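You operate a simulated robot arm through the tools that you are given. There is no shell and no other tool. Be economical: measure what you need, move in short steps, check, and stop when the job is done.

Carry out the task below with a simulated two-armed robot. There is one attempt and no reset: what you move stays moved.

## Task
Put the tin marked "NEW" from the small grey table on top of the short purple lamp and the tin labelled "ODD" on the loading bench. Put the blue packet from the small grey table on the front of the low steel table. Stack the green module that says "45" from the front of the low steel table on top of the green module marked "67". Fetch the blue test card and stand it on the service bench before the right dispenser. Put the 5 black coil from the clear end of the low steel table on the service bench before the left dispenser and the 7 black coil on the shelf of the low steel table. Do these in any order. Set down upright: tin, blue test card.

It is judged by the outcome, as a careful person would: the job done as asked, and still so three seconds after it is handed in. It fails if anything else is knocked over, pushed out of place, dropped, spilled or broken.

## Robot
Two 6-joint arms with two-finger parallel grippers on one trunk, on a base that drives. Base frame: it is fixed to the floor where the robot stands at the start and does not move with it; the origin is under the middle of the robot, x ahead of it, y to its left, z up; the surface under the hand at the start is at about z = 740. Units: mm, degrees, N and s.
The left shoulder is at the start at [-89, 177, 806], the right one opposite. With the tool pointing down near the work surface each hand reaches from about 100 to 720 mm from the robot's upright axis, wherever it stands, measured 20 degrees to its own side. Places, roughly: black coil [2750, -1750, 750]; blue packet [500, 0, 750]; blue test card [2500, -1500, 750]; front of the low steel table (21x148 cm) [2160, -1420, 620]; green module [1750, -1500, 750]; grey tin, red tin, teal tin [500, 0, 750]; loading bench [-2200, -400, 800]; service bench before the left dispenser (12x22 cm) [5600, 400, 720]; service bench before the right dispenser (22x60 cm [4080, 360, 720]; shelf of the low steel table [2200, -1600, 200]; short purple lamp (7x7x7 cm) [600, 0, 800]. Payload 1.57 kg a hand.
The TCP of each hand is the grasp point between the finger pads, 30 mm short of the fingertips. In the tool frame z runs along the fingers and y along their closing line. The gripper opens to 80 mm. The fingers are 17 mm wide and 12 mm thick; the gripper's body (40 by 82 mm) begins 80 mm behind the TCP.
Orientation is that of the tool frame in the base frame, as a unit quaternion [x, y, z, w]. With the fingers straight down and closing along the base's y, the tool's x points along the base's -x, its y along +y and its z along -z.

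## Interface
- The arms move only by the tool send_rows. It takes "left_deltas", "right_deltas" or both (then of equal length, played together; a hand with none holds still); each is a list of rows, each a list of 3 entries, a list of its own where there are three numbers: the turn, a rotation vector about the tool's x, y, z in units of 5 degrees (1.0 is 5 degrees), then the shift along the tool's x, y, z in units of 20 mm (1.0 is 20 mm), then the opening, from 0 (shut) to 1 (fully open). In form: [[[wx, wy, wz], [dx, dy, dz], hand], ...]. A call has 1 to 8 rows; each row shifts and turns the commanded pose from where the row before left it, along the tool's axes as they then stand. A call with a number of a shift or a turn outside -1 to 1 is refused whole. Each row takes 0.2 s and may step no farther than 50 mm and 8.6 degrees from the row before; otherwise, or with a gripper value out of range, the whole call is refused. Where a pose cannot be reached the arm comes as near as it can. A force on the tool above 40 N (or 10 N above the force at the start of the call, whichever is more), or a blocked arm, ends the call early, and 0.2 s more pass. The fingers move at their own pace (about 72 mm/s each) and stop on an object; they squeeze with about 36 N. The grip force told is the motor's: it shows also when the fingers shut on nothing. Time passes only in rows, and 0.2 s behind the last, so rows that do not move let the fingers close. It gives the time, the measured TCP pose, the force on the tool (base axes), the opening and the grip force at its end, in the units of the frame above (readings bear some noise), with the torque about the TCP (base axes, N m) and any sound that the robot's microphone picked up, and new pictures: "show" is both (left out), scene, wrist or none (wrist: the cameras of the hands that moved).
- Cameras (640 x 400 px; columns grow to the right, rows downward): "scene" is now at [23.1, 8.5, 1527.2]; the picture's right is [0.11, -0.99, 0.00], its down [-0.84, -0.10, -0.54] and it looks along [0.54, 0.06, -0.84] (base axes); focal length 266 px, centre (320, 200). "left" rides on the left gripper at [72, 7, -122] in its tool frame; the picture's right is [-0.09, 1.00, 0.00], its down [-0.84, -0.08, -0.54] and it looks along [-0.54, -0.05, 0.84] (tool axes); focal length 238 px, centre (320, 200). "right" rides on the right gripper at [72, -7, -122] in its tool frame; the picture's right is [0.09, 1.00, 0.00], its down [-0.84, 0.08, -0.54] and it looks along [-0.54, 0.05, 0.84] (tool axes); focal length 238 px, centre (320, 200). There is no depth. A picture from a camera that has moved, and an enlarged one, comes with that camera's place and axes in the base frame and with its lens. The place of the scene camera against the robot may be out by one fixed shift of up to 12 mm in any direction.
- lift_body(by): slides the trunk up (or, below 0, down) by that many mm; the arms and the scene camera ride with it, the base frame stays. It gives what a move gives, with no picture.
- base_move(legs): drives the robot by 1 to 6 legs, each [ahead, left, turn to the left] in mm, mm and degrees, along the robot's own axes; the way and the turn of a leg run together, so that a leg with both is an arc; at most 1500 mm and 180 degrees a leg. The arms and the cameras ride along, it lands a little off, and it stops where it bumps. It gives what a move gives, and a new picture of the scene camera.
- aim_head(pan, tilt): turns the head with the scene camera to pan (to the left, within 143 degrees either way) and tilt (down, from -29 to 69), counted from straight ahead of the robot. It gives what a move gives, and a new picture of the scene camera.
- close_up(camera, box): a new picture of the part [left, top, right, bottom] of that camera's present view, enlarged. No time passes.
- finish_job(): hands the job in; it is judged then, once.

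Go step by step. Nothing tells you exact positions but the pictures and the camera data: compare them with the known pose of the tool, close in by small moves and look again before you grip or let go. The budget is 207 turns and 260 pictures, counting those below and the enlarged ones. Unless the task says otherwise, let go and move clear before handing in, and close with one line.

The tools are called after "Emit:" as name(argument=value, ...) on one line, values as JSON. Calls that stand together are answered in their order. send_rows: Moves the arms, as the interface text tells. Its arguments: {"type":"object","properties":{"left_deltas":{"type":"array"},"right_deltas":{"type":"array"},"show":{"type":"string","enum":["both","scene","wrist","none"]}},"required":[]} The other tools are called the same way: lift_body (by) slides the trunk up or down; base_move (legs) drives the base; aim_head (pan, tilt) turns the head that bears the scene camera; close_up (camera, box) takes an enlarged picture of a part of a camera's view; finish_job () hands the job in.

At the start:

```text
t: 0.0
left_tool_pos: [447.9, 154.3, 1023.5]
left_tcp_rot: [0.0, 1.0, 0.001, 0.0]
left_force: [-0.7, 0.0, 0.0]
left_torque: [-0.01, 0.0, 0.0]
left_opening: 80.0
left_gripper_force: 0.1
right_tool_pos: [494.6, -220.0, 1049.1]
right_tcp_rot: [0.0, 1.0, -0.001, -0.001]
right_force: [0.8, 0.3, -0.2]
right_torque: [-0.01, 0.0, 0.02]
right_opening: 79.8
right_gripper_force: 0.0
trunk travel left (down, up): [-250.0, 78.0]
robot x, y, heading: [1.5, -1.4, -0.0]
head pan, tilt: [6.5, 57.2]
```

scene: 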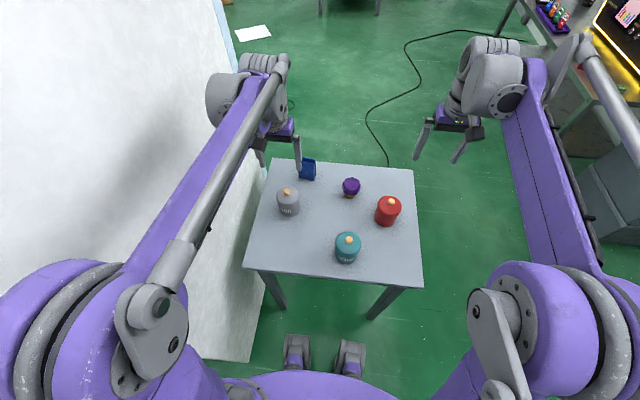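
right: 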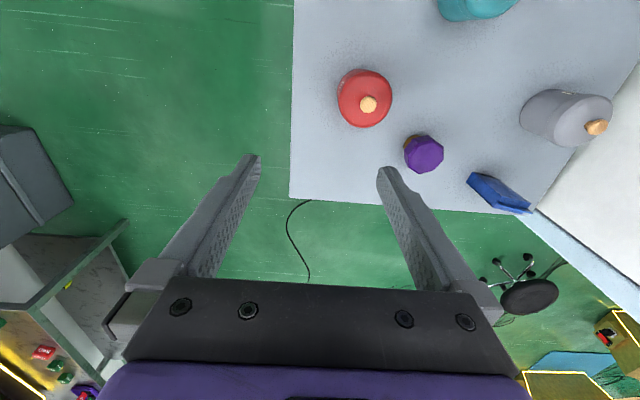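
left: 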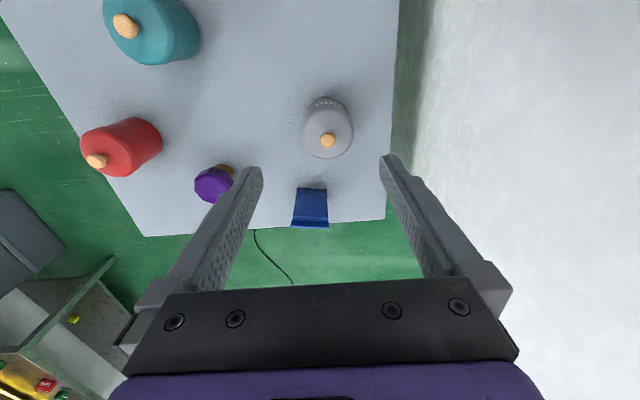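

I see the small grey table ahead with three tins, a blue packet and a purple lamp. I'll enlarge it to read the labels.

Emit:
close_up(camera="scene", box=[240, 150, 430, 280])

Emit:
close_up(camera="left", box=[60, 0, 400, 240])

```text
3.08 times, centred on (335, 215) of scene
camera zoom: at [23.1, 8.5, 1527.2], right [0.11, -0.99, 0.0], down [-0.84, -0.1, -0.54], along [0.54, 0.06, -0.84], focal length 818 px, centre (274, 154)
```

zoom: 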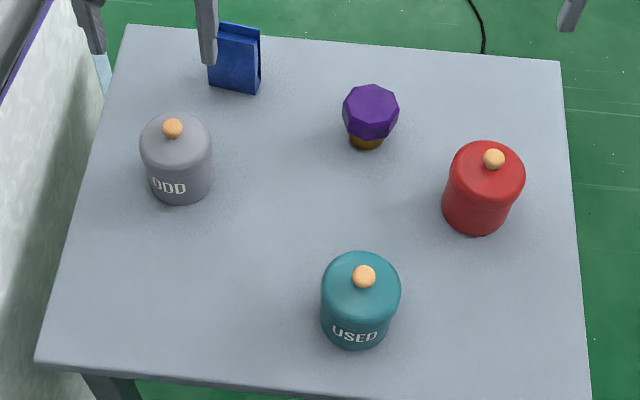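

```text
1.67 times, centred on (230, 120) of left
camera zoom: at [377.2, 162.2, 1145.6], right [0.09, 1.0, 0.0], down [0.84, -0.08, 0.54], along [0.54, -0.05, -0.84], focal length 397 px, centre (470, 333)
```

zoom: 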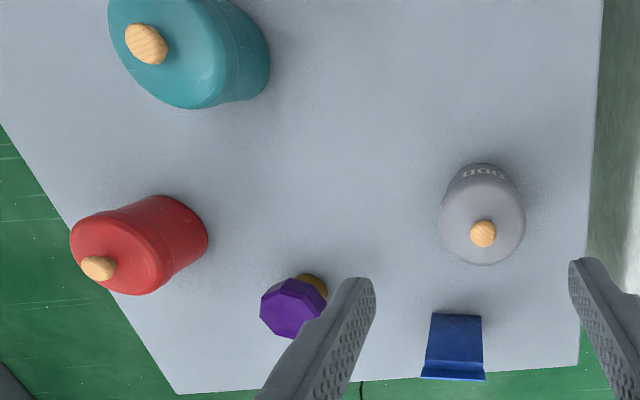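

Grey tin is "ODD" at about (481,164), teal is "USED", and red at about (479,-159) is "NEW" by elimination. The lamp top is near (556,-38,800). I'll hover both hands over their tins.

Emit:
send_rows(right_deltas=[[[0, 0, 0], [0.094, 0.381, 0.93], 1], [[0, 0, 0], [0.094, 0.381, 0.93], 1], [[0, 0, 0], [0.094, 0.381, 0.93], 1], [[0, 0, 0], [0.094, 0.381, 0.93], 1], [[0, 0, 0], [0.094, 0.381, 0.93], 1], [[0, 0, 0], [0.094, 0.381, 0.93], 1], [[0, 0, 0], [0.094, 0.381, 0.93], 1], [[0, 0, 0], [0.094, 0.381, 0.93], 1]], left_deltas=[[[0, 0, 0], [-0.206, 0.063, 0.77], 1], [[0, 0, 0], [-0.206, 0.063, 0.77], 1], [[0, 0, 0], [-0.206, 0.063, 0.77], 1], [[0, 0, 0], [-0.206, 0.063, 0.77], 1], [[0, 0, 0], [-0.206, 0.063, 0.77], 1], [[0, 0, 0], [-0.206, 0.063, 0.77], 1], [[0, 0, 0], [-0.206, 0.063, 0.77], 1], [[0, 0, 0], [-0.206, 0.063, 0.77], 1]])

```text
t: 1.8
left_tool_pos: [481.6, 166.0, 899.5]
left_tcp_rot: [-0.001, 1.0, 0.0, 0.0]
left_force: [-0.1, 0.2, -0.1]
left_torque: [0.0, 0.0, -0.02]
left_opening: 80.0
left_gripper_force: 0.0
right_tool_pos: [480.1, -161.0, 898.2]
right_tcp_rot: [0.0, 1.0, 0.0, 0.0]
right_force: [-0.4, 0.2, 0.8]
right_torque: [0.0, 0.04, -0.03]
right_opening: 80.0
right_gripper_force: 0.0
trunk travel left (down, up): [-250.0, 78.0]
robot x, y, heading: [1.5, 0.0, -0.2]
head pan, tilt: [6.5, 57.2]
camera scene: at [23.7, 8.7, 1527.2], right [0.11, -0.99, 0.0], down [-0.84, -0.1, -0.54], along [0.54, 0.06, -0.84], focal length 266 px, centre (320, 200)
camera right: at [407.9, -165.7, 1019.9], right [-0.09, 1.0, 0.0], down [0.84, 0.08, 0.54], along [0.54, 0.05, -0.84], focal length 238 px, centre (320, 200)
camera left: at [410.7, 172.8, 1021.6], right [0.09, 1.0, 0.0], down [0.84, -0.08, 0.54], along [0.54, -0.05, -0.84], focal length 238 px, centre (320, 200)
```

scene: 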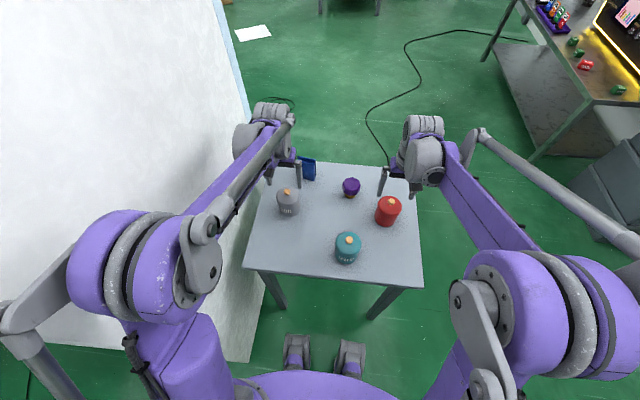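
right: 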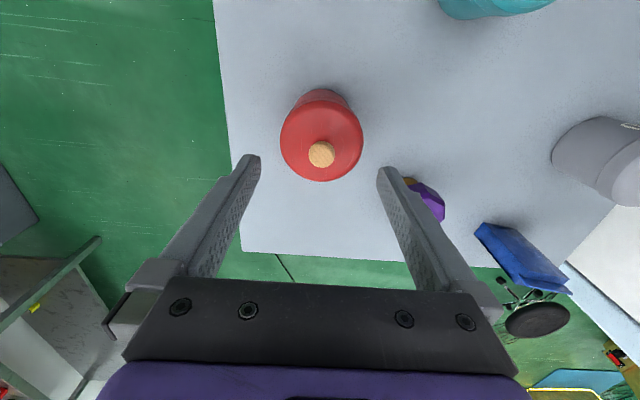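
left: 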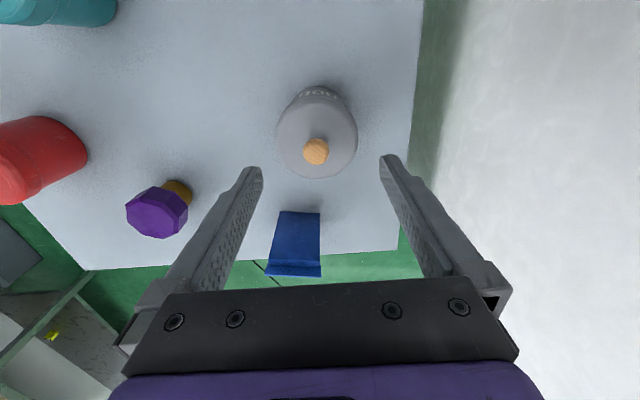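

Both tins are nearly centred under the hands. I make small corrections and descend around them.

Emit:
send_rows(right_deltas=[[[0, 0, 0], [0.1, 0.13, 0], 1], [[0, 0, 0], [0, 0, 0.9], 1], [[0, 0, 0], [0, 0, 0.9], 1], [[0, 0, 0], [0, 0, 0.9], 1], [[0, 0, 0], [0, 0, 0.9], 1], [[0, 0, 0], [0, 0, 0.9], 1], [[0, 0, 0], [0, 0, 0.9], 1]], left_deltas=[[[0, 0, 0], [0.1, -0.13, 0], 1], [[0, 0, 0], [0, 0, 0.9], 1], [[0, 0, 0], [0, 0, 0.9], 1], [[0, 0, 0], [0, 0, 0.9], 1], [[0, 0, 0], [0, 0, 0.9], 1], [[0, 0, 0], [0, 0, 0.9], 1], [[0, 0, 0], [0, 0, 0.9], 1]], show="wrist")

```text
t: 3.4
left_tool_pos: [478.7, 163.2, 790.1]
left_tcp_rot: [0.0, 1.0, 0.0, 0.0]
left_force: [0.7, 0.3, -0.6]
left_torque: [-0.02, 0.03, -0.04]
left_opening: 79.9
left_gripper_force: 0.1
right_tool_pos: [479.0, -157.8, 789.5]
right_tcp_rot: [0.0, 1.0, -0.001, 0.0]
right_force: [-1.5, 0.0, -0.2]
right_torque: [0.03, 0.02, 0.02]
right_opening: 80.1
right_gripper_force: 0.0
trunk travel left (down, up): [-250.0, 78.0]
robot x, y, heading: [-2.6, -1.0, 0.2]
head pan, tilt: [6.5, 57.2]
camera right: at [406.5, -163.0, 911.7], right [-0.09, 1.0, 0.0], down [0.84, 0.08, 0.54], along [0.54, 0.05, -0.84], focal length 238 px, centre (320, 200)
camera left: at [407.8, 170.1, 913.2], right [0.09, 1.0, 0.0], down [0.84, -0.08, 0.54], along [0.54, -0.05, -0.84], focal length 238 px, centre (320, 200)
```

right: 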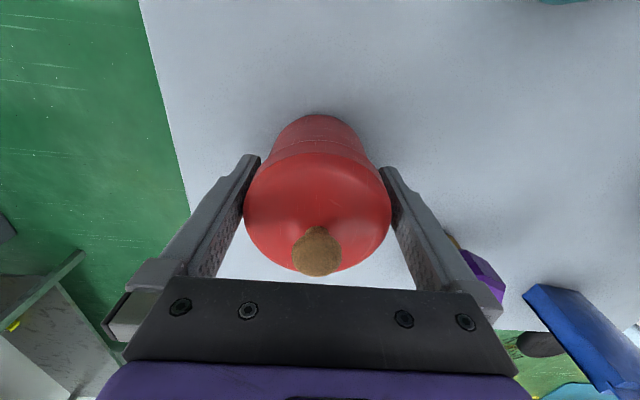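
left: 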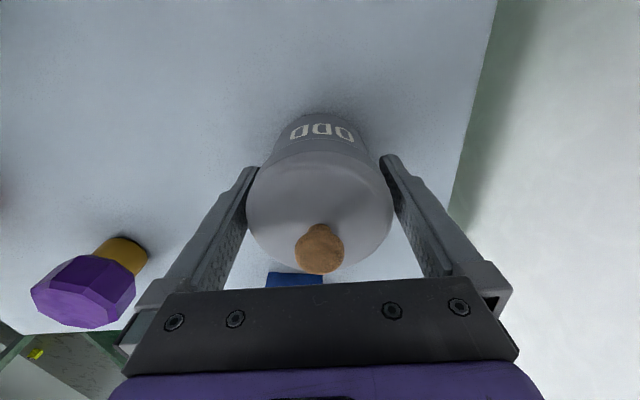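

Both tins sit squarely between the fingers. I lower a little more and grip.

Emit:
send_rows(right_deltas=[[[0, 0, 0], [0, 0, 0.45], 1], [[0, 0, 0], [0, 0, 0], 0], [[0, 0, 0], [0, 0, 0], 0], [[0, 0, 0], [0, 0, 0], 0]], left_deltas=[[[0, 0, 0], [0, 0, 0.45], 1], [[0, 0, 0], [0, 0, 0], 0], [[0, 0, 0], [0, 0, 0], 0], [[0, 0, 0], [0, 0, 0], 0]], show="none")

```text
t: 4.4
left_tool_pos: [478.4, 161.4, 782.8]
left_tcp_rot: [0.0, 1.0, 0.0, 0.0]
left_force: [0.1, 0.1, -0.4]
left_torque: [0.06, 0.04, 0.0]
left_opening: 70.7
left_gripper_force: 35.7
right_tool_pos: [477.4, -156.2, 781.2]
right_tcp_rot: [0.001, 1.0, 0.0, 0.0]
right_force: [0.2, -3.0, 3.1]
right_torque: [0.04, -0.01, -0.02]
right_opening: 70.7
right_gripper_force: 35.7
trunk travel left (down, up): [-250.0, 78.0]
robot x, y, heading: [-2.2, 0.8, -0.1]
head pan, tilt: [6.5, 57.2]
heard: snap
```

Both gripped at 70.7 mm, and I heard a snap. I lift both and look.

Emit:
send_rows(right_deltas=[[[0, 0, 0], [0, 0, -0.2], 0], [[0, 0, 0], [0, 0, -0.5], 0], [[0, 0, 0], [0, 0, -0.9], 0], [[0, 0, 0], [0, 0, -0.9], 0], [[0, 0, 0], [0, 0, -0.9], 0], [[0, 0, 0], [0, 0, -0.9], 0], [[0, 0, 0], [0, 0, -0.9], 0]], left_deltas=[[[0, 0, 0], [0, 0, -0.2], 0], [[0, 0, 0], [0, 0, -0.5], 0], [[0, 0, 0], [0, 0, -0.9], 0], [[0, 0, 0], [0, 0, -0.9], 0], [[0, 0, 0], [0, 0, -0.9], 0], [[0, 0, 0], [0, 0, -0.9], 0], [[0, 0, 0], [0, 0, -0.9], 0]])

```text
t: 6.0
left_tool_pos: [478.6, 163.6, 886.2]
left_tcp_rot: [0.0, 1.0, 0.0, 0.0]
left_force: [0.4, 0.8, -0.6]
left_torque: [-0.01, 0.0, -0.01]
left_opening: 70.8
left_gripper_force: 36.6
right_tool_pos: [476.3, -155.4, 888.2]
right_tcp_rot: [-0.001, 1.0, 0.0, 0.001]
right_force: [-0.1, 0.4, -0.1]
right_torque: [0.04, 0.02, -0.03]
right_opening: 70.4
right_gripper_force: 36.2
trunk travel left (down, up): [-250.0, 78.0]
robot x, y, heading: [3.5, 1.1, -0.0]
head pan, tilt: [6.5, 57.2]
heard: snap
camera scene: at [22.6, 8.6, 1527.2], right [0.11, -0.99, 0.0], down [-0.84, -0.1, -0.54], along [0.54, 0.06, -0.84], focal length 266 px, centre (320, 200)
camera right: at [404.3, -163.1, 1009.0], right [-0.09, 1.0, 0.0], down [0.84, 0.08, 0.54], along [0.54, 0.05, -0.84], focal length 238 px, centre (320, 200)
camera left: at [407.2, 170.8, 1009.3], right [0.09, 1.0, 0.0], down [0.84, -0.08, 0.54], along [0.54, -0.05, -0.84], focal length 238 px, centre (320, 200)
```

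scene: 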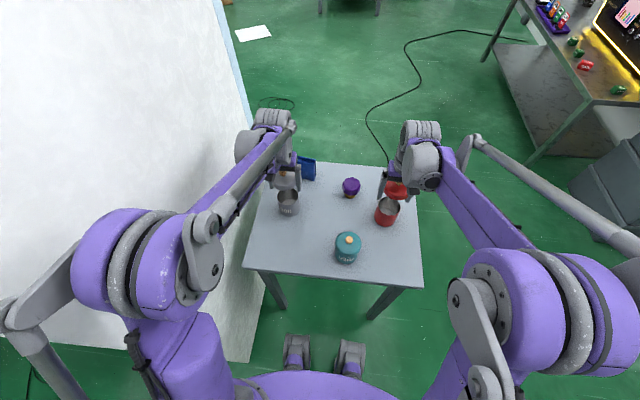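
right: 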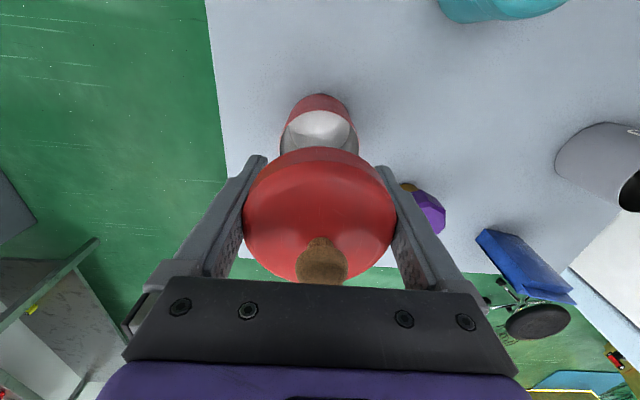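
left: 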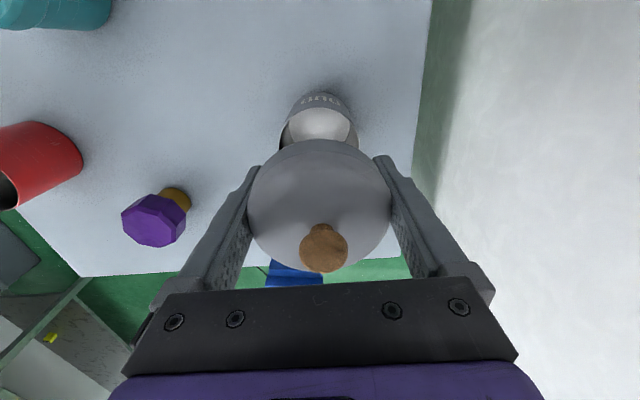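

The lids came off: they only press on, and the tin bodies stayed put. I'll measure the open bodies before putting the lids back.

Emit:
close_up(camera="scene", box=[260, 150, 420, 250])

Emit:
close_up(camera="right", box=[220, 80, 420, 205])

Emit:
close_up(camera="left", box=[0, 80, 200, 205])

```text
4.00 times, centred on (340, 200) of scene
camera zoom: at [22.6, 8.6, 1527.2], right [0.11, -0.99, 0.0], down [-0.84, -0.1, -0.54], along [0.54, 0.06, -0.84], focal length 1063 px, centre (240, 200)
```

zoom: 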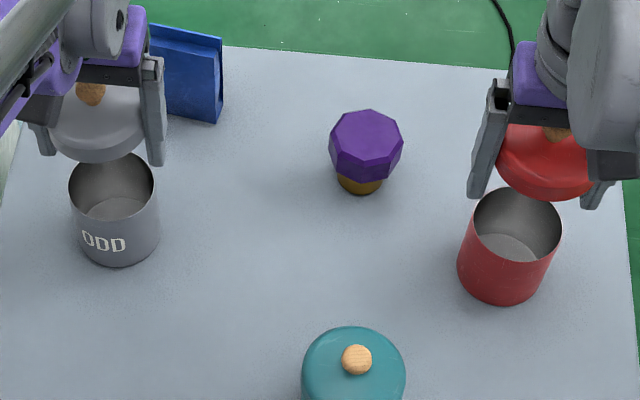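

```text
3.20 times, centred on (320, 142) of right
camera zoom: at [404.3, -163.1, 1009.0], right [-0.09, 1.0, 0.0], down [0.84, 0.08, 0.54], along [0.54, 0.05, -0.84], focal length 763 px, centre (320, 384)
```

zoom: 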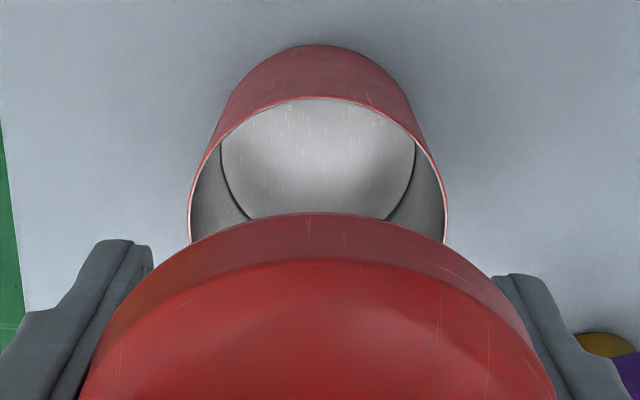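

```text
3.20 times, centred on (100, 142) of left
camera zoom: at [407.2, 170.8, 1009.3], right [0.09, 1.0, 0.0], down [0.84, -0.08, 0.54], along [0.54, -0.05, -0.84], focal length 763 px, centre (1024, 384)
```

zoom: 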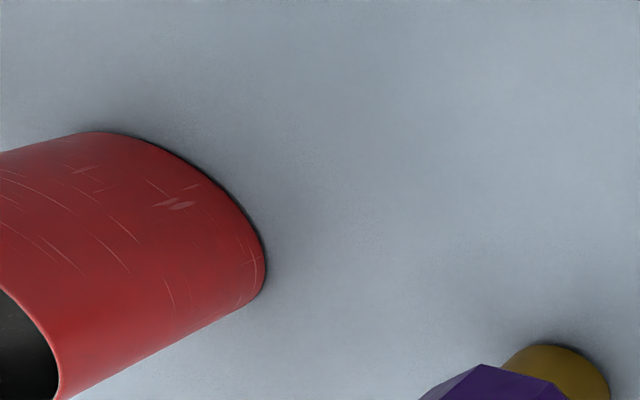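

The bodies are about 69 mm wide and 67 mm tall, so a grip must be from the side, below the lid skirt. First I put the lids back, straight down.

Emit:
send_rows(right_deltas=[[[0, 0, 0], [0, 0, 0.9], 0], [[0, 0, 0], [0, 0, 0.9], 0], [[0, 0, 0], [0, 0, 0.9], 0], [[0, 0, 0], [0, 0, 0.9], 0], [[0, 0, 0], [0, 0, 0.9], 0], [[0, 0, 0], [0, 0, 0.4], 0], [[0, 0, 0], [0, 0, 0.15], 0], [[0, 0, 0], [0, 0, 0.15], 0]], left_deltas=[[[0, 0, 0], [0, 0, 0.9], 0], [[0, 0, 0], [0, 0, 0.9], 0], [[0, 0, 0], [0, 0, 0.9], 0], [[0, 0, 0], [0, 0, 0.9], 0], [[0, 0, 0], [0, 0, 0.9], 0], [[0, 0, 0], [0, 0, 0.4], 0], [[0, 0, 0], [0, 0, 0.15], 0], [[0, 0, 0], [0, 0, 0.15], 0]])

```text
t: 7.6
left_tool_pos: [479.3, 161.7, 790.5]
left_tcp_rot: [0.0, 1.0, 0.0, 0.001]
left_force: [-3.6, -1.7, 26.6]
left_torque: [0.11, -0.02, 0.11]
left_opening: 70.9
left_gripper_force: 36.0
right_tool_pos: [474.8, -155.5, 786.8]
right_tcp_rot: [0.0, 1.0, 0.0, 0.001]
right_force: [-0.1, 1.0, -0.9]
right_torque: [0.0, 0.03, -0.01]
right_opening: 70.6
right_gripper_force: 36.0
trunk travel left (down, up): [-250.0, 78.0]
robot x, y, heading: [0.9, -0.4, -0.1]
head pan, tilt: [6.5, 57.2]
heard: snap
stopped in row 7 (left hand): the force on the tool passed its limit at 46 N (the readings are from after the stop); the commanded pose is now the measured one
camera scene: at [21.0, 7.6, 1527.4], right [0.11, -0.99, 0.0], down [-0.83, -0.1, -0.54], along [0.54, 0.06, -0.84], focal length 266 px, centre (320, 200)
camera right: at [403.1, -163.9, 908.1], right [-0.09, 1.0, 0.0], down [0.84, 0.08, 0.54], along [0.54, 0.05, -0.84], focal length 238 px, centre (320, 200)
camera left: at [406.7, 169.0, 912.9], right [0.09, 1.0, 0.0], down [0.84, -0.08, 0.54], along [0.54, -0.05, -0.84], focal length 238 px, centre (320, 200)
```

scene: 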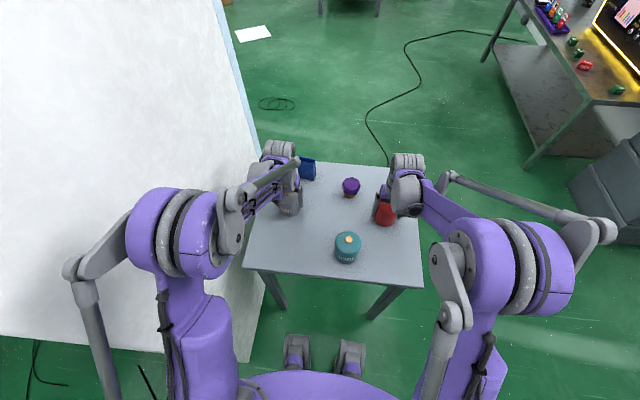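
right: 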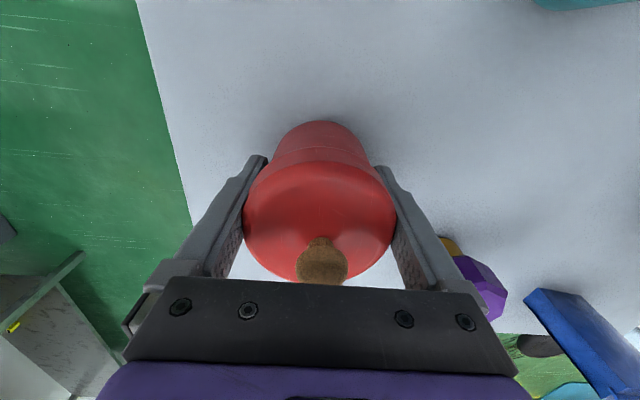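
left: 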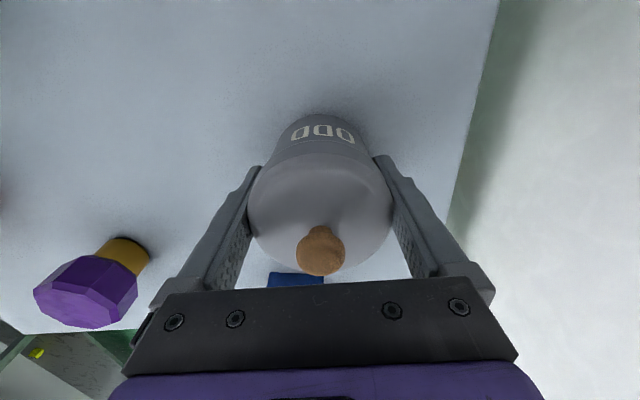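

The left lid met the body and one lid snapped; the right needs about 5 mm more. I press the right slowly.

Emit:
send_rows(right_deltas=[[[0, 0, 0], [0, 0, 0.1], 0], [[0, 0, 0], [0, 0, 0.1], 0], [[0, 0, 0], [0, 0, 0.1], 0], [[0, 0, 0], [0, 0, 0.1], 0]], show="none")

Emit:
send_rows(left_deltas=[[[0, 0, 0], [0, 0, 0.1], 0], [[0, 0, 0], [0, 0, 0.1], 0], [[0, 0, 0], [0, 0, 0.1], 0], [[0, 0, 0], [0, 0, 0.1], 0]], show="none")

```text
t: 8.6
left_tool_pos: [477.6, 162.3, 789.9]
left_tcp_rot: [0.001, 1.0, -0.001, 0.003]
left_force: [-0.3, -0.8, 18.7]
left_torque: [0.09, 0.02, 0.04]
left_opening: 70.5
left_gripper_force: 36.1
right_tool_pos: [475.4, -156.0, 780.2]
right_tcp_rot: [0.0, 1.0, 0.0, 0.002]
right_force: [-0.8, -1.1, 22.5]
right_torque: [0.06, 0.09, -0.03]
right_opening: 70.5
right_gripper_force: 35.9
trunk travel left (down, up): [-250.0, 78.0]
robot x, y, heading: [1.1, 2.7, 0.2]
head pan, tilt: [6.5, 57.2]
stopped in row 4 (right hand): the force on the tool passed its limit at 44 N (the readings are from after the stop); the commanded pose is now the measured one
```

```text
t: 9.0
left_tool_pos: [477.9, 162.3, 790.9]
left_tcp_rot: [0.002, 1.0, -0.002, 0.003]
left_force: [-2.1, -1.9, 21.6]
left_torque: [0.12, -0.02, 0.08]
left_opening: 70.4
left_gripper_force: 35.7
right_tool_pos: [473.9, -157.6, 779.9]
right_tcp_rot: [0.0, 1.0, 0.001, 0.002]
right_force: [-1.3, -0.7, 17.1]
right_torque: [0.08, 0.0, -0.03]
right_opening: 70.6
right_gripper_force: 36.5
trunk travel left (down, up): [-250.0, 78.0]
robot x, y, heading: [0.5, 0.2, -0.1]
head pan, tilt: [6.5, 57.2]
stopped in row 2 (left hand): the force on the tool passed its limit at 46 N (the readings are from after the stop); the commanded pose is now the measured one
```

The right lid is back at its gripping height and the left one stopped 8 mm higher. I'll look closely at both seams.

Emit:
close_up(camera="right", box=[220, 100, 420, 225])

Emit:
close_up(camera="left", box=[220, 100, 420, 225])

Emit:
close_up(camera="scene", box=[260, 150, 420, 250])

```text
3.20 times, centred on (320, 162) of right
camera zoom: at [402.5, -163.8, 902.2], right [-0.09, 1.0, 0.0], down [0.83, 0.08, 0.55], along [0.54, 0.05, -0.84], focal length 763 px, centre (320, 320)
```

zoom: 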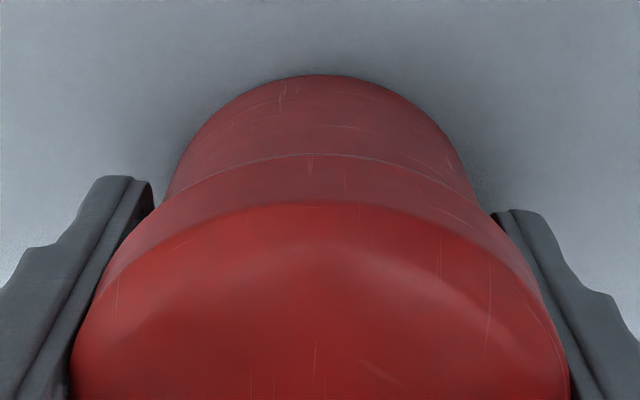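

```text
3.20 times, centred on (320, 162) of left
camera zoom: at [406.5, 169.2, 912.4], right [0.09, 1.0, 0.0], down [0.83, -0.08, 0.55], along [0.54, -0.05, -0.84], focal length 763 px, centre (320, 320)
```

zoom: 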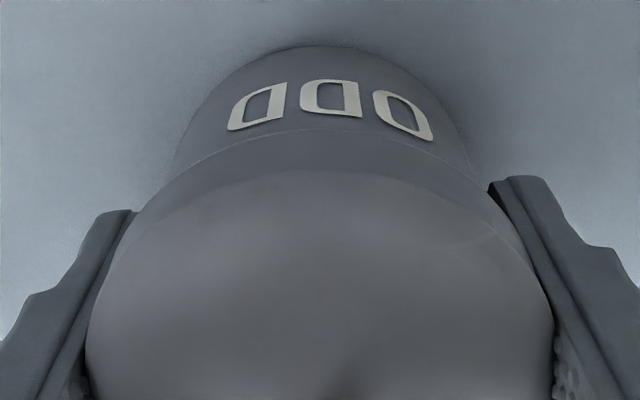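

```text
4.00 times, centred on (340, 200) of scene
camera zoom: at [19.7, 8.1, 1527.2], right [0.11, -0.99, 0.0], down [-0.83, -0.1, -0.54], along [0.54, 0.06, -0.84], focal length 1063 px, centre (240, 200)
```

zoom: 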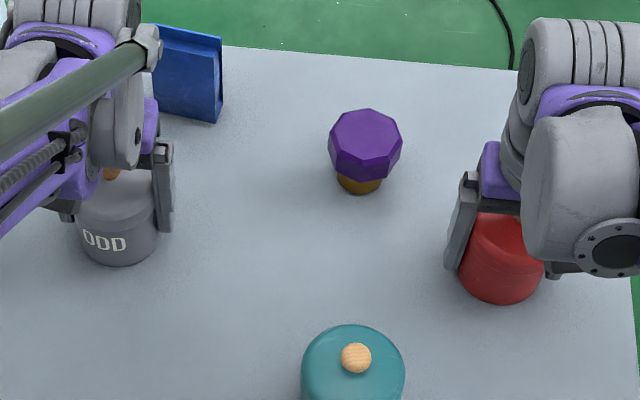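

The seams look closed. I release both hands, rise, and compare with the starting picture.

Emit:
send_rows(right_deltas=[[[0, 0, 0], [0, 0, 0], 1], [[0, 0, 0], [0, 0, 0], 1], [[0, 0, 0], [0, 0, -0.8], 1], [[0, 0, 0], [0, 0, -1], 1], [[0, 0, 0], [0, 0, -1], 1], [[0, 0, 0], [0, 0, -1], 1], [[0, 0, 0], [0, 0, -1], 1], [[0, 0, 0], [0, 0, -1], 1]], left_deltas=[[[0, 0, 0], [0, 0, 0], 1], [[0, 0, 0], [0, 0, 0], 1], [[0, 0, 0], [0, 0, -0.8], 1], [[0, 0, 0], [0, 0, -1], 1], [[0, 0, 0], [0, 0, -1], 1], [[0, 0, 0], [0, 0, -1], 1], [[0, 0, 0], [0, 0, -1], 1], [[0, 0, 0], [0, 0, -0.5], 1]], show="wrist")

Emit:
close_up(camera="scene", box=[240, 150, 430, 280])

```text
t: 10.8
left_tool_pos: [480.6, 162.0, 894.3]
left_tcp_rot: [0.001, 1.0, 0.0, 0.002]
left_force: [0.3, -0.1, 0.5]
left_torque: [0.01, 0.02, -0.03]
left_opening: 80.4
left_gripper_force: 0.2
right_tool_pos: [476.3, -157.9, 895.5]
right_tcp_rot: [0.0, 1.0, 0.0, 0.001]
right_force: [0.4, -0.3, 0.0]
right_torque: [0.0, -0.03, -0.01]
right_opening: 80.3
right_gripper_force: 0.0
trunk travel left (down, up): [-250.0, 78.0]
robot x, y, heading: [2.7, 3.4, 0.1]
head pan, tilt: [6.5, 57.2]
heard: snap
camera right: at [405.0, -164.4, 1017.5], right [-0.09, 1.0, 0.0], down [0.84, 0.08, 0.54], along [0.54, 0.05, -0.84], focal length 238 px, centre (320, 200)
camera left: at [408.9, 169.5, 1016.6], right [0.09, 1.0, 0.0], down [0.84, -0.08, 0.54], along [0.54, -0.05, -0.84], focal length 238 px, centre (320, 200)
```

right: 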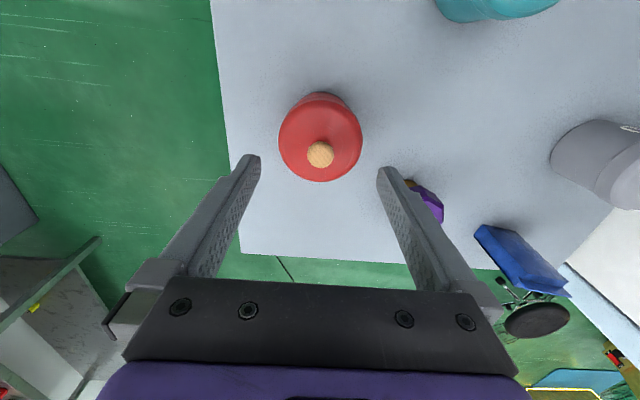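
left: 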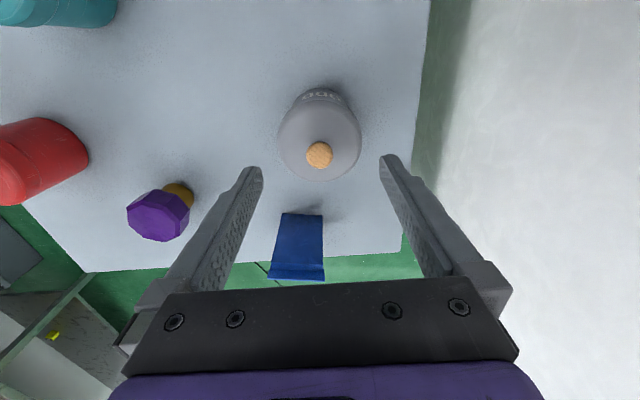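

```text
3.08 times, centred on (335, 215) of scene
camera zoom: at [23.1, 8.5, 1527.2], right [0.11, -0.99, 0.0], down [-0.84, -0.1, -0.54], along [0.54, 0.06, -0.84], focal length 818 px, centre (274, 154)
```

zoom: 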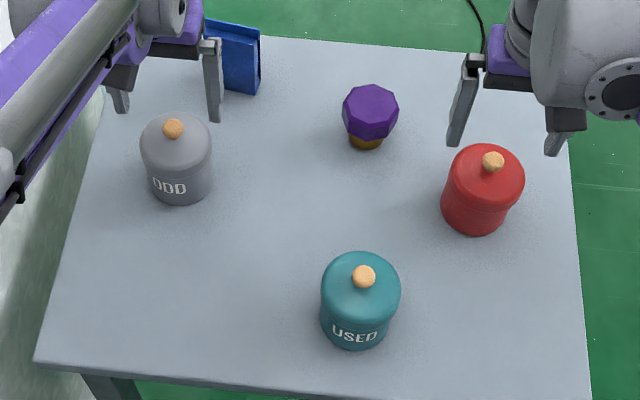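

The tins look as they did at the start, with both lids back on. Before turning the hands for side grips I look at the white wall on the left.

Emit:
aim_head(pan=60, tilt=35)

Emit:
aim_head(pan=-45, tilt=25)

Emit:
aim_head(pan=15, tilt=20)

```text
t: 12.0
left_tool_pos: [479.8, 163.1, 894.1]
left_tcp_rot: [0.001, 1.0, -0.001, 0.001]
left_force: [1.0, -0.3, 0.6]
left_torque: [0.01, 0.0, 0.03]
left_opening: 80.1
left_gripper_force: 0.1
right_tool_pos: [476.6, -158.0, 895.6]
right_tcp_rot: [0.0, 1.0, 0.0, 0.0]
right_force: [0.3, -0.1, -0.6]
right_torque: [-0.01, 0.01, 0.02]
right_opening: 79.7
right_gripper_force: 0.0
trunk travel left (down, up): [-250.0, 78.0]
robot x, y, heading: [-1.8, 0.5, 0.0]
head pan, tilt: [60.0, 35.0]
camera scene: at [-1.9, 76.8, 1558.2], right [0.87, -0.5, 0.0], down [-0.29, -0.5, -0.82], along [0.41, 0.71, -0.57], focal length 266 px, centre (320, 200)
```

scene: 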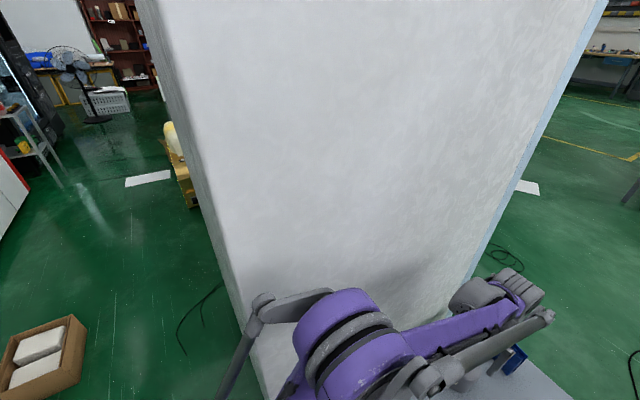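

```text
t: 13.9
left_tool_pos: [480.2, 161.4, 894.0]
left_tcp_rot: [0.001, 1.0, -0.001, 0.0]
left_force: [-0.4, -0.7, -0.1]
left_torque: [0.02, 0.01, -0.04]
left_opening: 80.1
left_gripper_force: 0.1
right_tool_pos: [477.5, -158.0, 895.9]
right_tcp_rot: [-0.001, 1.0, 0.001, 0.0]
right_force: [-0.1, 0.2, 0.2]
right_torque: [0.02, -0.03, -0.01]
right_opening: 80.0
right_gripper_force: 0.0
trunk travel left (down, up): [-250.0, 78.0]
robot x, y, heading: [0.2, 0.1, -0.1]
head pan, tilt: [-45.0, 25.0]
camera scene: at [19.2, -64.6, 1574.0], right [-0.71, -0.71, 0.0], down [-0.3, 0.3, -0.91], along [0.64, -0.64, -0.42], focal length 266 px, centre (320, 200)
```

scene: 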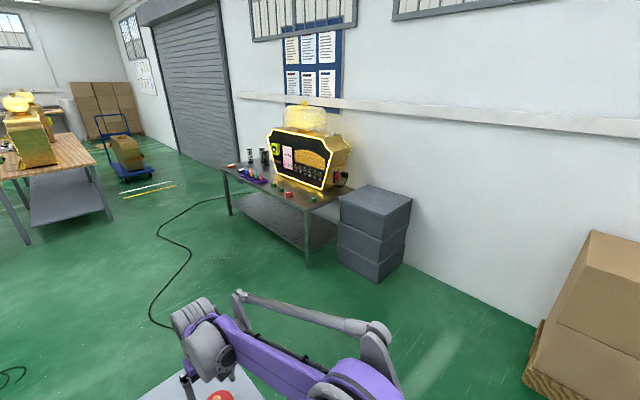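

```text
t: 15.2
left_tool_pos: [480.0, 161.9, 894.0]
left_tcp_rot: [0.002, 1.0, -0.001, 0.001]
left_force: [-1.1, 0.0, -0.1]
left_torque: [0.04, 0.0, 0.0]
left_opening: 80.2
left_gripper_force: 0.0
right_tool_pos: [477.0, -158.1, 896.4]
right_tcp_rot: [0.0, 1.0, 0.0, 0.001]
right_force: [1.1, 0.1, 0.5]
right_torque: [-0.02, 0.02, 0.02]
right_opening: 79.8
right_gripper_force: 0.0
trunk travel left (down, up): [-250.0, 78.0]
robot x, y, heading: [0.8, -2.9, -0.1]
head pan, tilt: [15.0, 20.0]
camera scene: at [44.0, 24.6, 1582.1], right [0.26, -0.97, 0.0], down [-0.33, -0.09, -0.94], along [0.91, 0.24, -0.34], focal length 266 px, centre (320, 200)
```

scene: 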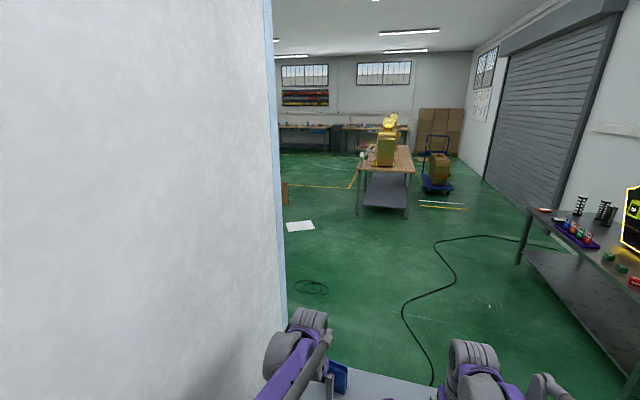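

The white pillar's face is at about y=354, so the side grips must point mostly forward. I turn the right hand first: back it off from the red tin, then roll it by 150° so it can tip forward with its camera on top.

Emit:
send_rows(right_deltas=[[[0, 0, 0], [0.96, -0.54, 0], 1], [[0, 0, 0], [0.96, -0.54, 0], 1], [[0, 0, 0], [0.96, -0.54, 0], 1], [[0, 0, 0], [0.96, -0.54, 0], 1], [[0, 0, 0], [0.96, -0.54, 0], 1], [[0, 0, 1], [0, 0, 0], 1], [[0, 0, 1], [0, 0, 0], 1], [[0, 0, 1], [0, 0, 0], 1]], show="none")

Emit:
send_rows(right_deltas=[[[0, 0, 1], [0, 0, 0], 1], [[0, 0, 1], [0, 0, 0], 1], [[0, 0, 1], [0, 0, 0], 1], [[0, 0, 1], [0, 0, 0], 1], [[0, 0, 1], [0, 0, 0], 1], [[0, 0, 1], [0, 0, 0], 1], [[0, 0, 1], [0, 0, 0], 1], [[0, 0, 1], [0, 0, 0], 1]], show="none")

Emit:
send_rows(right_deltas=[[[0, 0, 1], [0, 0, 0], 1], [[0, 0, 1], [0, 0, 0], 1], [[0, 0, 1], [0, 0, 0], 1], [[0, 0, 1], [0, 0, 0], 1], [[0, 0, 1], [0, 0, 0], 1], [[0, 0, 1], [0, 0, 0], 1], [[0, 0, 1], [0, 0, 0], 1], [[0, 0, 1], [0, 0, 0], 1]], show="none")

Emit:
send_rows(right_deltas=[[[0, 0, 1], [0, 0, 0], 1], [[0, 0, 1], [0, 0, 0], 1], [[0, 0, 1], [0, 0, 0], 1], [[0, 0, 1], [0, 0, 0], 1], [[0, 0, 1], [0, 0, 0], 1], [[0, 0, 1], [0, 0, 0], 1], [[0, 0, 1], [0, 0, 0], 1], [[0, 0, 1], [0, 0, 0], 1]], show="wrist")

```text
t: 17.0
left_tool_pos: [480.7, 161.3, 894.9]
left_tcp_rot: [0.001, 1.0, -0.001, 0.001]
left_force: [0.2, -0.8, -0.4]
left_torque: [-0.01, -0.02, 0.04]
left_opening: 79.8
left_gripper_force: 0.0
right_tool_pos: [379.3, -209.9, 896.2]
right_tcp_rot: [0.131, 0.991, 0.0, 0.001]
right_force: [0.8, -0.5, -0.4]
right_torque: [0.0, -0.02, 0.01]
right_opening: 80.0
right_gripper_force: 0.0
trunk travel left (down, up): [-250.0, 78.0]
robot x, y, heading: [-0.4, -0.5, 0.3]
head pan, tilt: [15.0, 20.0]
```

```text
t: 18.8
left_tool_pos: [480.1, 161.9, 894.3]
left_tcp_rot: [0.001, 1.0, -0.001, 0.001]
left_force: [0.6, -0.4, -0.8]
left_torque: [-0.01, 0.0, 0.01]
left_opening: 79.8
left_gripper_force: 0.2
right_tool_pos: [382.0, -211.0, 895.1]
right_tcp_rot: [0.462, 0.887, 0.001, 0.001]
right_force: [0.2, -0.3, 0.0]
right_torque: [0.0, 0.02, -0.02]
right_opening: 79.9
right_gripper_force: 0.0
trunk travel left (down, up): [-250.0, 78.0]
robot x, y, heading: [1.1, -3.4, -0.1]
head pan, tilt: [15.0, 20.0]
```

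```text
t: 20.6
left_tool_pos: [481.3, 162.7, 894.2]
left_tcp_rot: [0.001, 1.0, -0.001, 0.001]
left_force: [-0.3, 0.0, -0.2]
left_torque: [-0.03, 0.0, 0.0]
left_opening: 80.0
left_gripper_force: 0.0
right_tool_pos: [380.0, -211.7, 895.4]
right_tcp_rot: [0.738, 0.675, 0.001, 0.001]
right_force: [0.2, -0.7, -0.6]
right_torque: [-0.03, 0.0, 0.0]
right_opening: 80.0
right_gripper_force: 0.1
trunk travel left (down, up): [-250.0, 78.0]
robot x, y, heading: [-0.6, -0.3, -0.4]
head pan, tilt: [15.0, 20.0]
```

```text
t: 22.4
left_tool_pos: [480.7, 162.1, 894.5]
left_tcp_rot: [0.001, 1.0, -0.001, 0.001]
left_force: [0.3, 0.2, 0.0]
left_torque: [0.01, -0.03, 0.0]
left_opening: 79.9
left_gripper_force: 0.1
right_tool_pos: [380.4, -210.7, 893.8]
right_tcp_rot: [0.924, 0.382, 0.001, 0.0]
right_force: [0.4, 0.4, -0.5]
right_torque: [0.0, -0.01, -0.01]
right_opening: 80.4
right_gripper_force: 0.0
trunk travel left (down, up): [-250.0, 78.0]
robot x, y, heading: [0.5, 0.4, -0.0]
head pan, tilt: [15.0, 20.0]
camera right: at [426.6, -155.4, 1016.4], right [0.77, -0.64, 0.0], down [-0.54, -0.65, 0.54], along [-0.35, -0.42, -0.84], focal length 238 px, centre (320, 200)
```

right: 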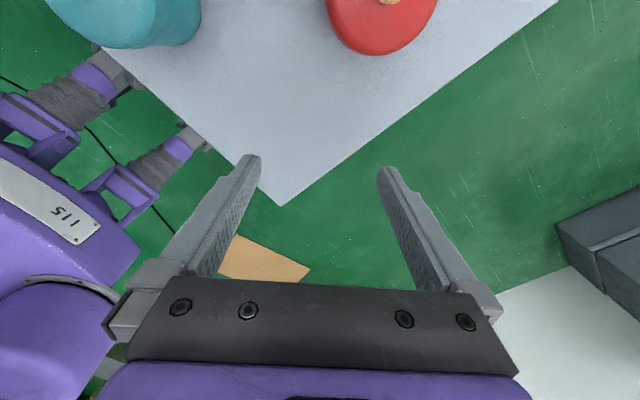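

The roll works (135° done). I finish the roll and start tipping the hand forward.

Emit:
send_rows(right_deltas=[[[0, 0, 1], [0, 0, 0], 1], [[0, 0, 1], [0, 0, 0], 1], [[0, 0, 1], [0, 0, 0], 1], [[0, 1, 0], [0, 0, 0], 1], [[0, 1, 0], [0, 0, 0], 1], [[0, 1, 0], [0, 0, 0], 1], [[0, 1, 0], [0, 0, 0], 1], [[0, 1, 0], [0, 0, 0], 1]], show="none")

Emit:
send_rows(right_deltas=[[[0, 1, 0], [0, 0, 0], 1], [[0, 1, 0], [0, 0, 0], 1], [[0, 1, 0], [0, 0, 0], 1], [[0, 1, 0], [0, 0, 0], 1], [[0, 1, 0], [0, 0, 0], 1], [[0, 1, 0], [0, 0, 0], 1], [[0, 1, 0], [0, 0, 0], 1], [[0, 1, 0], [0, 0, 0], 1]], show="wrist")

Emit:
aim_head(pan=0, tilt=57)

```text
t: 24.2
left_tool_pos: [481.5, 163.3, 893.7]
left_tcp_rot: [0.001, 1.0, -0.001, 0.002]
left_force: [-0.3, -0.3, -0.6]
left_torque: [0.02, 0.01, 0.02]
left_opening: 80.0
left_gripper_force: 0.0
right_tool_pos: [381.2, -209.3, 894.5]
right_tcp_rot: [0.943, 0.252, 0.211, -0.056]
right_force: [-0.2, 0.0, 0.5]
right_torque: [0.0, 0.01, 0.01]
right_opening: 79.8
right_gripper_force: 0.1
trunk travel left (down, up): [-250.0, 78.0]
robot x, y, heading: [2.2, 1.1, 0.0]
head pan, tilt: [15.0, 20.0]
```

```text
t: 26.0
left_tool_pos: [480.3, 161.6, 893.5]
left_tcp_rot: [0.001, 1.0, 0.0, 0.001]
left_force: [0.1, -0.3, -0.5]
left_torque: [0.01, 0.0, 0.02]
left_opening: 80.0
left_gripper_force: 0.0
right_tool_pos: [381.4, -211.4, 893.5]
right_tcp_rot: [0.814, 0.219, 0.52, -0.139]
right_force: [-0.6, -0.3, -0.7]
right_torque: [0.01, -0.03, 0.02]
right_opening: 79.8
right_gripper_force: 0.0
trunk travel left (down, up): [-250.0, 78.0]
robot x, y, heading: [-1.4, -0.5, 0.0]
head pan, tilt: [15.0, 20.0]
camera right: at [307.5, -246.1, 1011.0], right [0.53, -0.84, 0.08], down [-0.69, -0.49, -0.53], along [0.49, 0.22, -0.84], focal length 238 px, centre (320, 200)
```

right: 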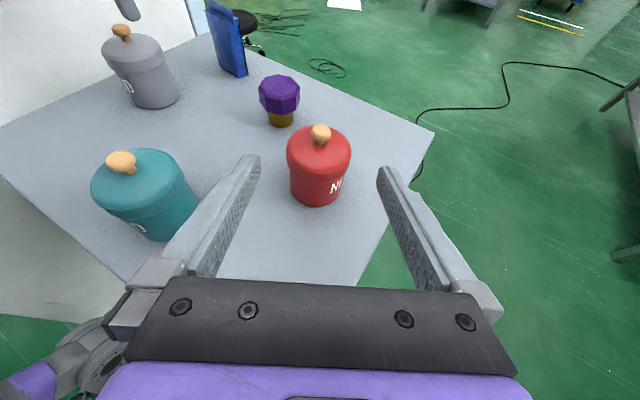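

```text
t: 27.0
left_tool_pos: [480.8, 162.9, 894.7]
left_tcp_rot: [0.002, 1.0, -0.001, 0.001]
left_force: [-0.6, 0.4, 0.4]
left_torque: [0.0, 0.01, 0.0]
left_opening: 79.8
left_gripper_force: 0.0
right_tool_pos: [380.6, -211.6, 894.5]
right_tcp_rot: [0.815, 0.218, 0.519, -0.139]
right_force: [0.8, 0.0, -0.4]
right_torque: [0.03, 0.01, -0.02]
right_opening: 80.0
right_gripper_force: 0.0
trunk travel left (down, up): [-250.0, 78.0]
robot x, y, heading: [-3.4, -0.7, 0.1]
head pan, tilt: [0.0, 57.0]
camera scene: at [24.0, 0.5, 1527.5], right [0.0, -1.0, 0.0], down [-0.84, 0.0, -0.55], along [0.55, 0.0, -0.84], focal length 266 px, centre (320, 200)
```

scene: 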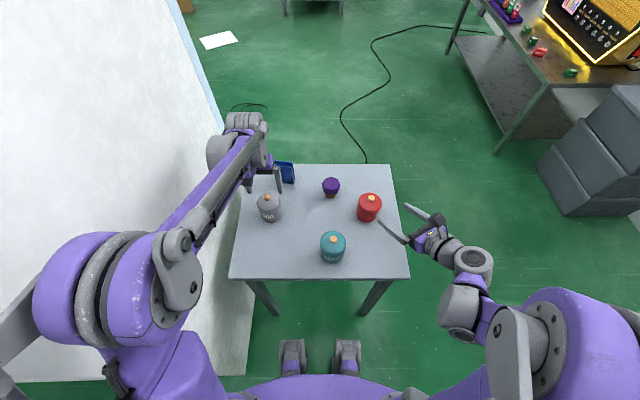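

The red tin's label reads "NE(W)", confirmed. I finish tipping to 75° and come down in front of the red tin.

Emit:
send_rows(right_deltas=[[[0, 1, 0], [0, 0, 0], 1], [[0, 1, 0], [0, 0, 0], 1], [[0, 0, 0], [-0.93, 0.03, 0.27], 1], [[0, 0, 0], [-0.93, 0.03, 0.27], 1], [[0, 0, 0], [-0.93, 0.03, 0.27], 1], [[0, 0, 0], [-0.93, 0.03, 0.27], 1], [[0, 0, 0], [-0.93, 0.03, 0.27], 1]], show="wrist")

```text
t: 28.6
left_tool_pos: [481.4, 161.7, 892.5]
left_tcp_rot: [0.001, 1.0, -0.001, 0.001]
left_force: [0.2, -0.4, -0.1]
left_torque: [-0.03, -0.04, 0.01]
left_opening: 79.9
left_gripper_force: 0.0
right_tool_pos: [419.0, -225.4, 852.2]
right_tcp_rot: [0.767, 0.205, 0.587, -0.157]
right_force: [0.0, -0.2, 0.2]
right_torque: [-0.05, 0.02, -0.03]
right_opening: 79.9
right_gripper_force: 0.1
right hand out of reach, approached as far as the arm can: row 4, 5, 6, 7
trunk travel left (down, up): [-250.0, 78.0]
robot x, y, heading: [-0.5, 1.5, 0.1]
head pan, tilt: [0.0, 57.0]
camera right: at [329.3, -270.2, 952.5], right [0.52, -0.85, 0.09], down [-0.6, -0.44, -0.67], along [0.61, 0.29, -0.74], focal length 238 px, centre (320, 200)
```

right: 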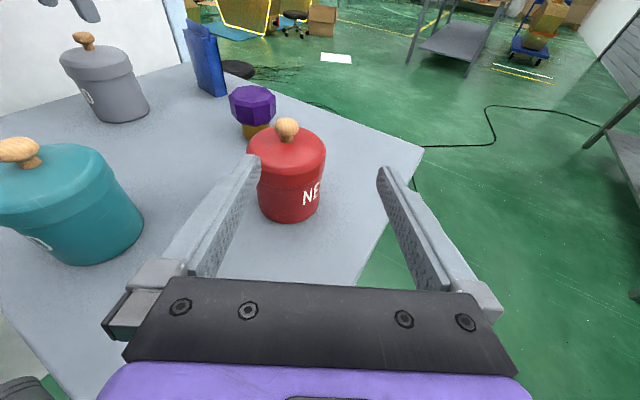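

Too close for the arm to fold. I raise the left hand and back the base up 150 mm.

Emit:
send_rows(left_deltas=[[[0, 0, 0], [0, 0, -1], 1], [[0, 0, 0], [0, 0, -1], 1], [[0, 0, 0], [0, 0, -1], 1]], show="none")

Emit:
base_move(legs=[[-160, 0, 0]])

```text
t: 29.4
left_tool_pos: [478.5, 161.2, 954.4]
left_tcp_rot: [0.002, 1.0, -0.001, 0.002]
left_force: [0.9, 0.5, -0.3]
left_torque: [0.02, -0.02, 0.01]
left_opening: 80.1
left_gripper_force: 0.0
right_tool_pos: [418.5, -226.4, 852.2]
right_tcp_rot: [0.767, 0.205, 0.587, -0.157]
right_force: [0.3, 0.3, -0.1]
right_torque: [0.0, 0.0, -0.01]
right_opening: 80.2
right_gripper_force: 0.1
trunk travel left (down, up): [-250.0, 78.0]
robot x, y, heading: [0.4, 2.9, -0.2]
head pan, tilt: [0.0, 57.0]
```

```text
t: 30.8
left_tool_pos: [316.9, 162.1, 954.7]
left_tcp_rot: [0.0, 1.0, -0.001, 0.002]
left_force: [-0.7, -0.2, 0.5]
left_torque: [0.0, -0.02, -0.01]
left_opening: 79.9
left_gripper_force: 0.1
right_tool_pos: [257.1, -225.5, 852.3]
right_tcp_rot: [0.766, 0.206, 0.588, -0.158]
right_force: [0.6, 0.5, -0.4]
right_torque: [-0.05, 0.02, -0.03]
right_opening: 80.0
right_gripper_force: 0.0
trunk travel left (down, up): [-250.0, 78.0]
robot x, y, heading: [-158.1, 0.9, 0.0]
head pan, tilt: [0.0, 57.0]
camera scene: at [-137.7, 0.5, 1527.5], right [0.0, -1.0, 0.0], down [-0.84, 0.0, -0.54], along [0.54, 0.0, -0.84], focal length 266 px, centre (320, 200)
```

scene: 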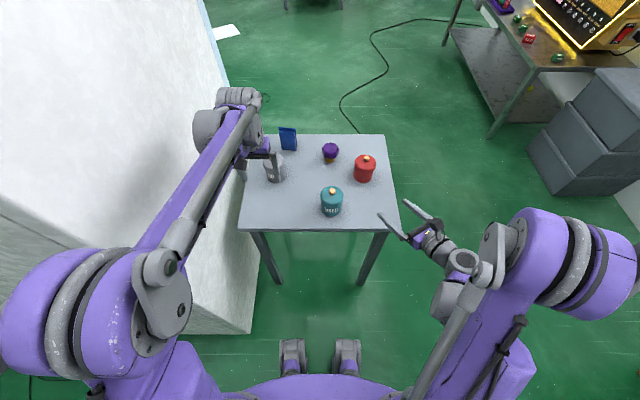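

Now there's room. I move to the pre-grasp point in front of the red tin.

Emit:
send_rows(right_deltas=[[[0, 0, 0], [-0.165, 0.372, 0.905], 1], [[0, 0, 0], [-0.165, 0.372, 0.905], 1], [[0, 0, 0], [-0.165, 0.372, 0.905], 1], [[0, 0, 0], [-0.165, 0.372, 0.905], 1], [[0, 0, 0], [-0.165, 0.372, 0.905], 1], [[0, 0, 0], [-0.165, 0.372, 0.905], 1], [[0, 0, 0], [-0.165, 0.372, 0.905], 1]], show="wrist")

```text
t: 32.4
left_tool_pos: [316.7, 161.9, 953.6]
left_tcp_rot: [0.001, 1.0, -0.001, 0.001]
left_force: [-0.6, -0.5, -0.4]
left_torque: [0.0, 0.0, 0.0]
left_opening: 80.0
left_gripper_force: 0.0
right_tool_pos: [384.9, -212.8, 796.9]
right_tcp_rot: [0.766, 0.207, 0.587, -0.159]
right_force: [0.1, 0.3, 0.1]
right_torque: [-0.01, 0.01, 0.04]
right_opening: 80.0
right_gripper_force: 0.1
trunk travel left (down, up): [-250.0, 78.0]
robot x, y, heading: [-159.8, -0.1, 0.2]
head pan, tilt: [0.0, 57.0]
camera right: at [295.7, -256.6, 897.5], right [0.52, -0.85, 0.09], down [-0.6, -0.44, -0.67], along [0.61, 0.29, -0.74], focal length 238 px, centre (320, 200)
```

right: 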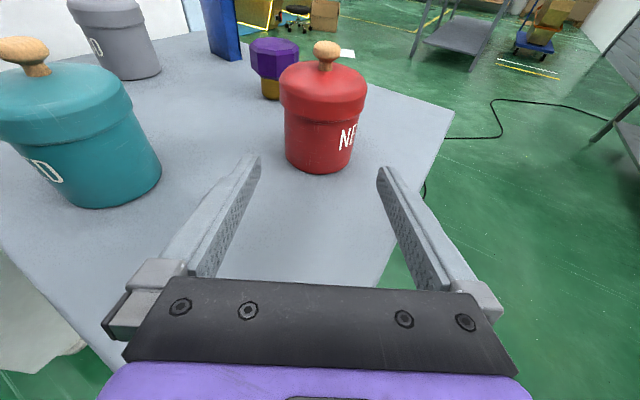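

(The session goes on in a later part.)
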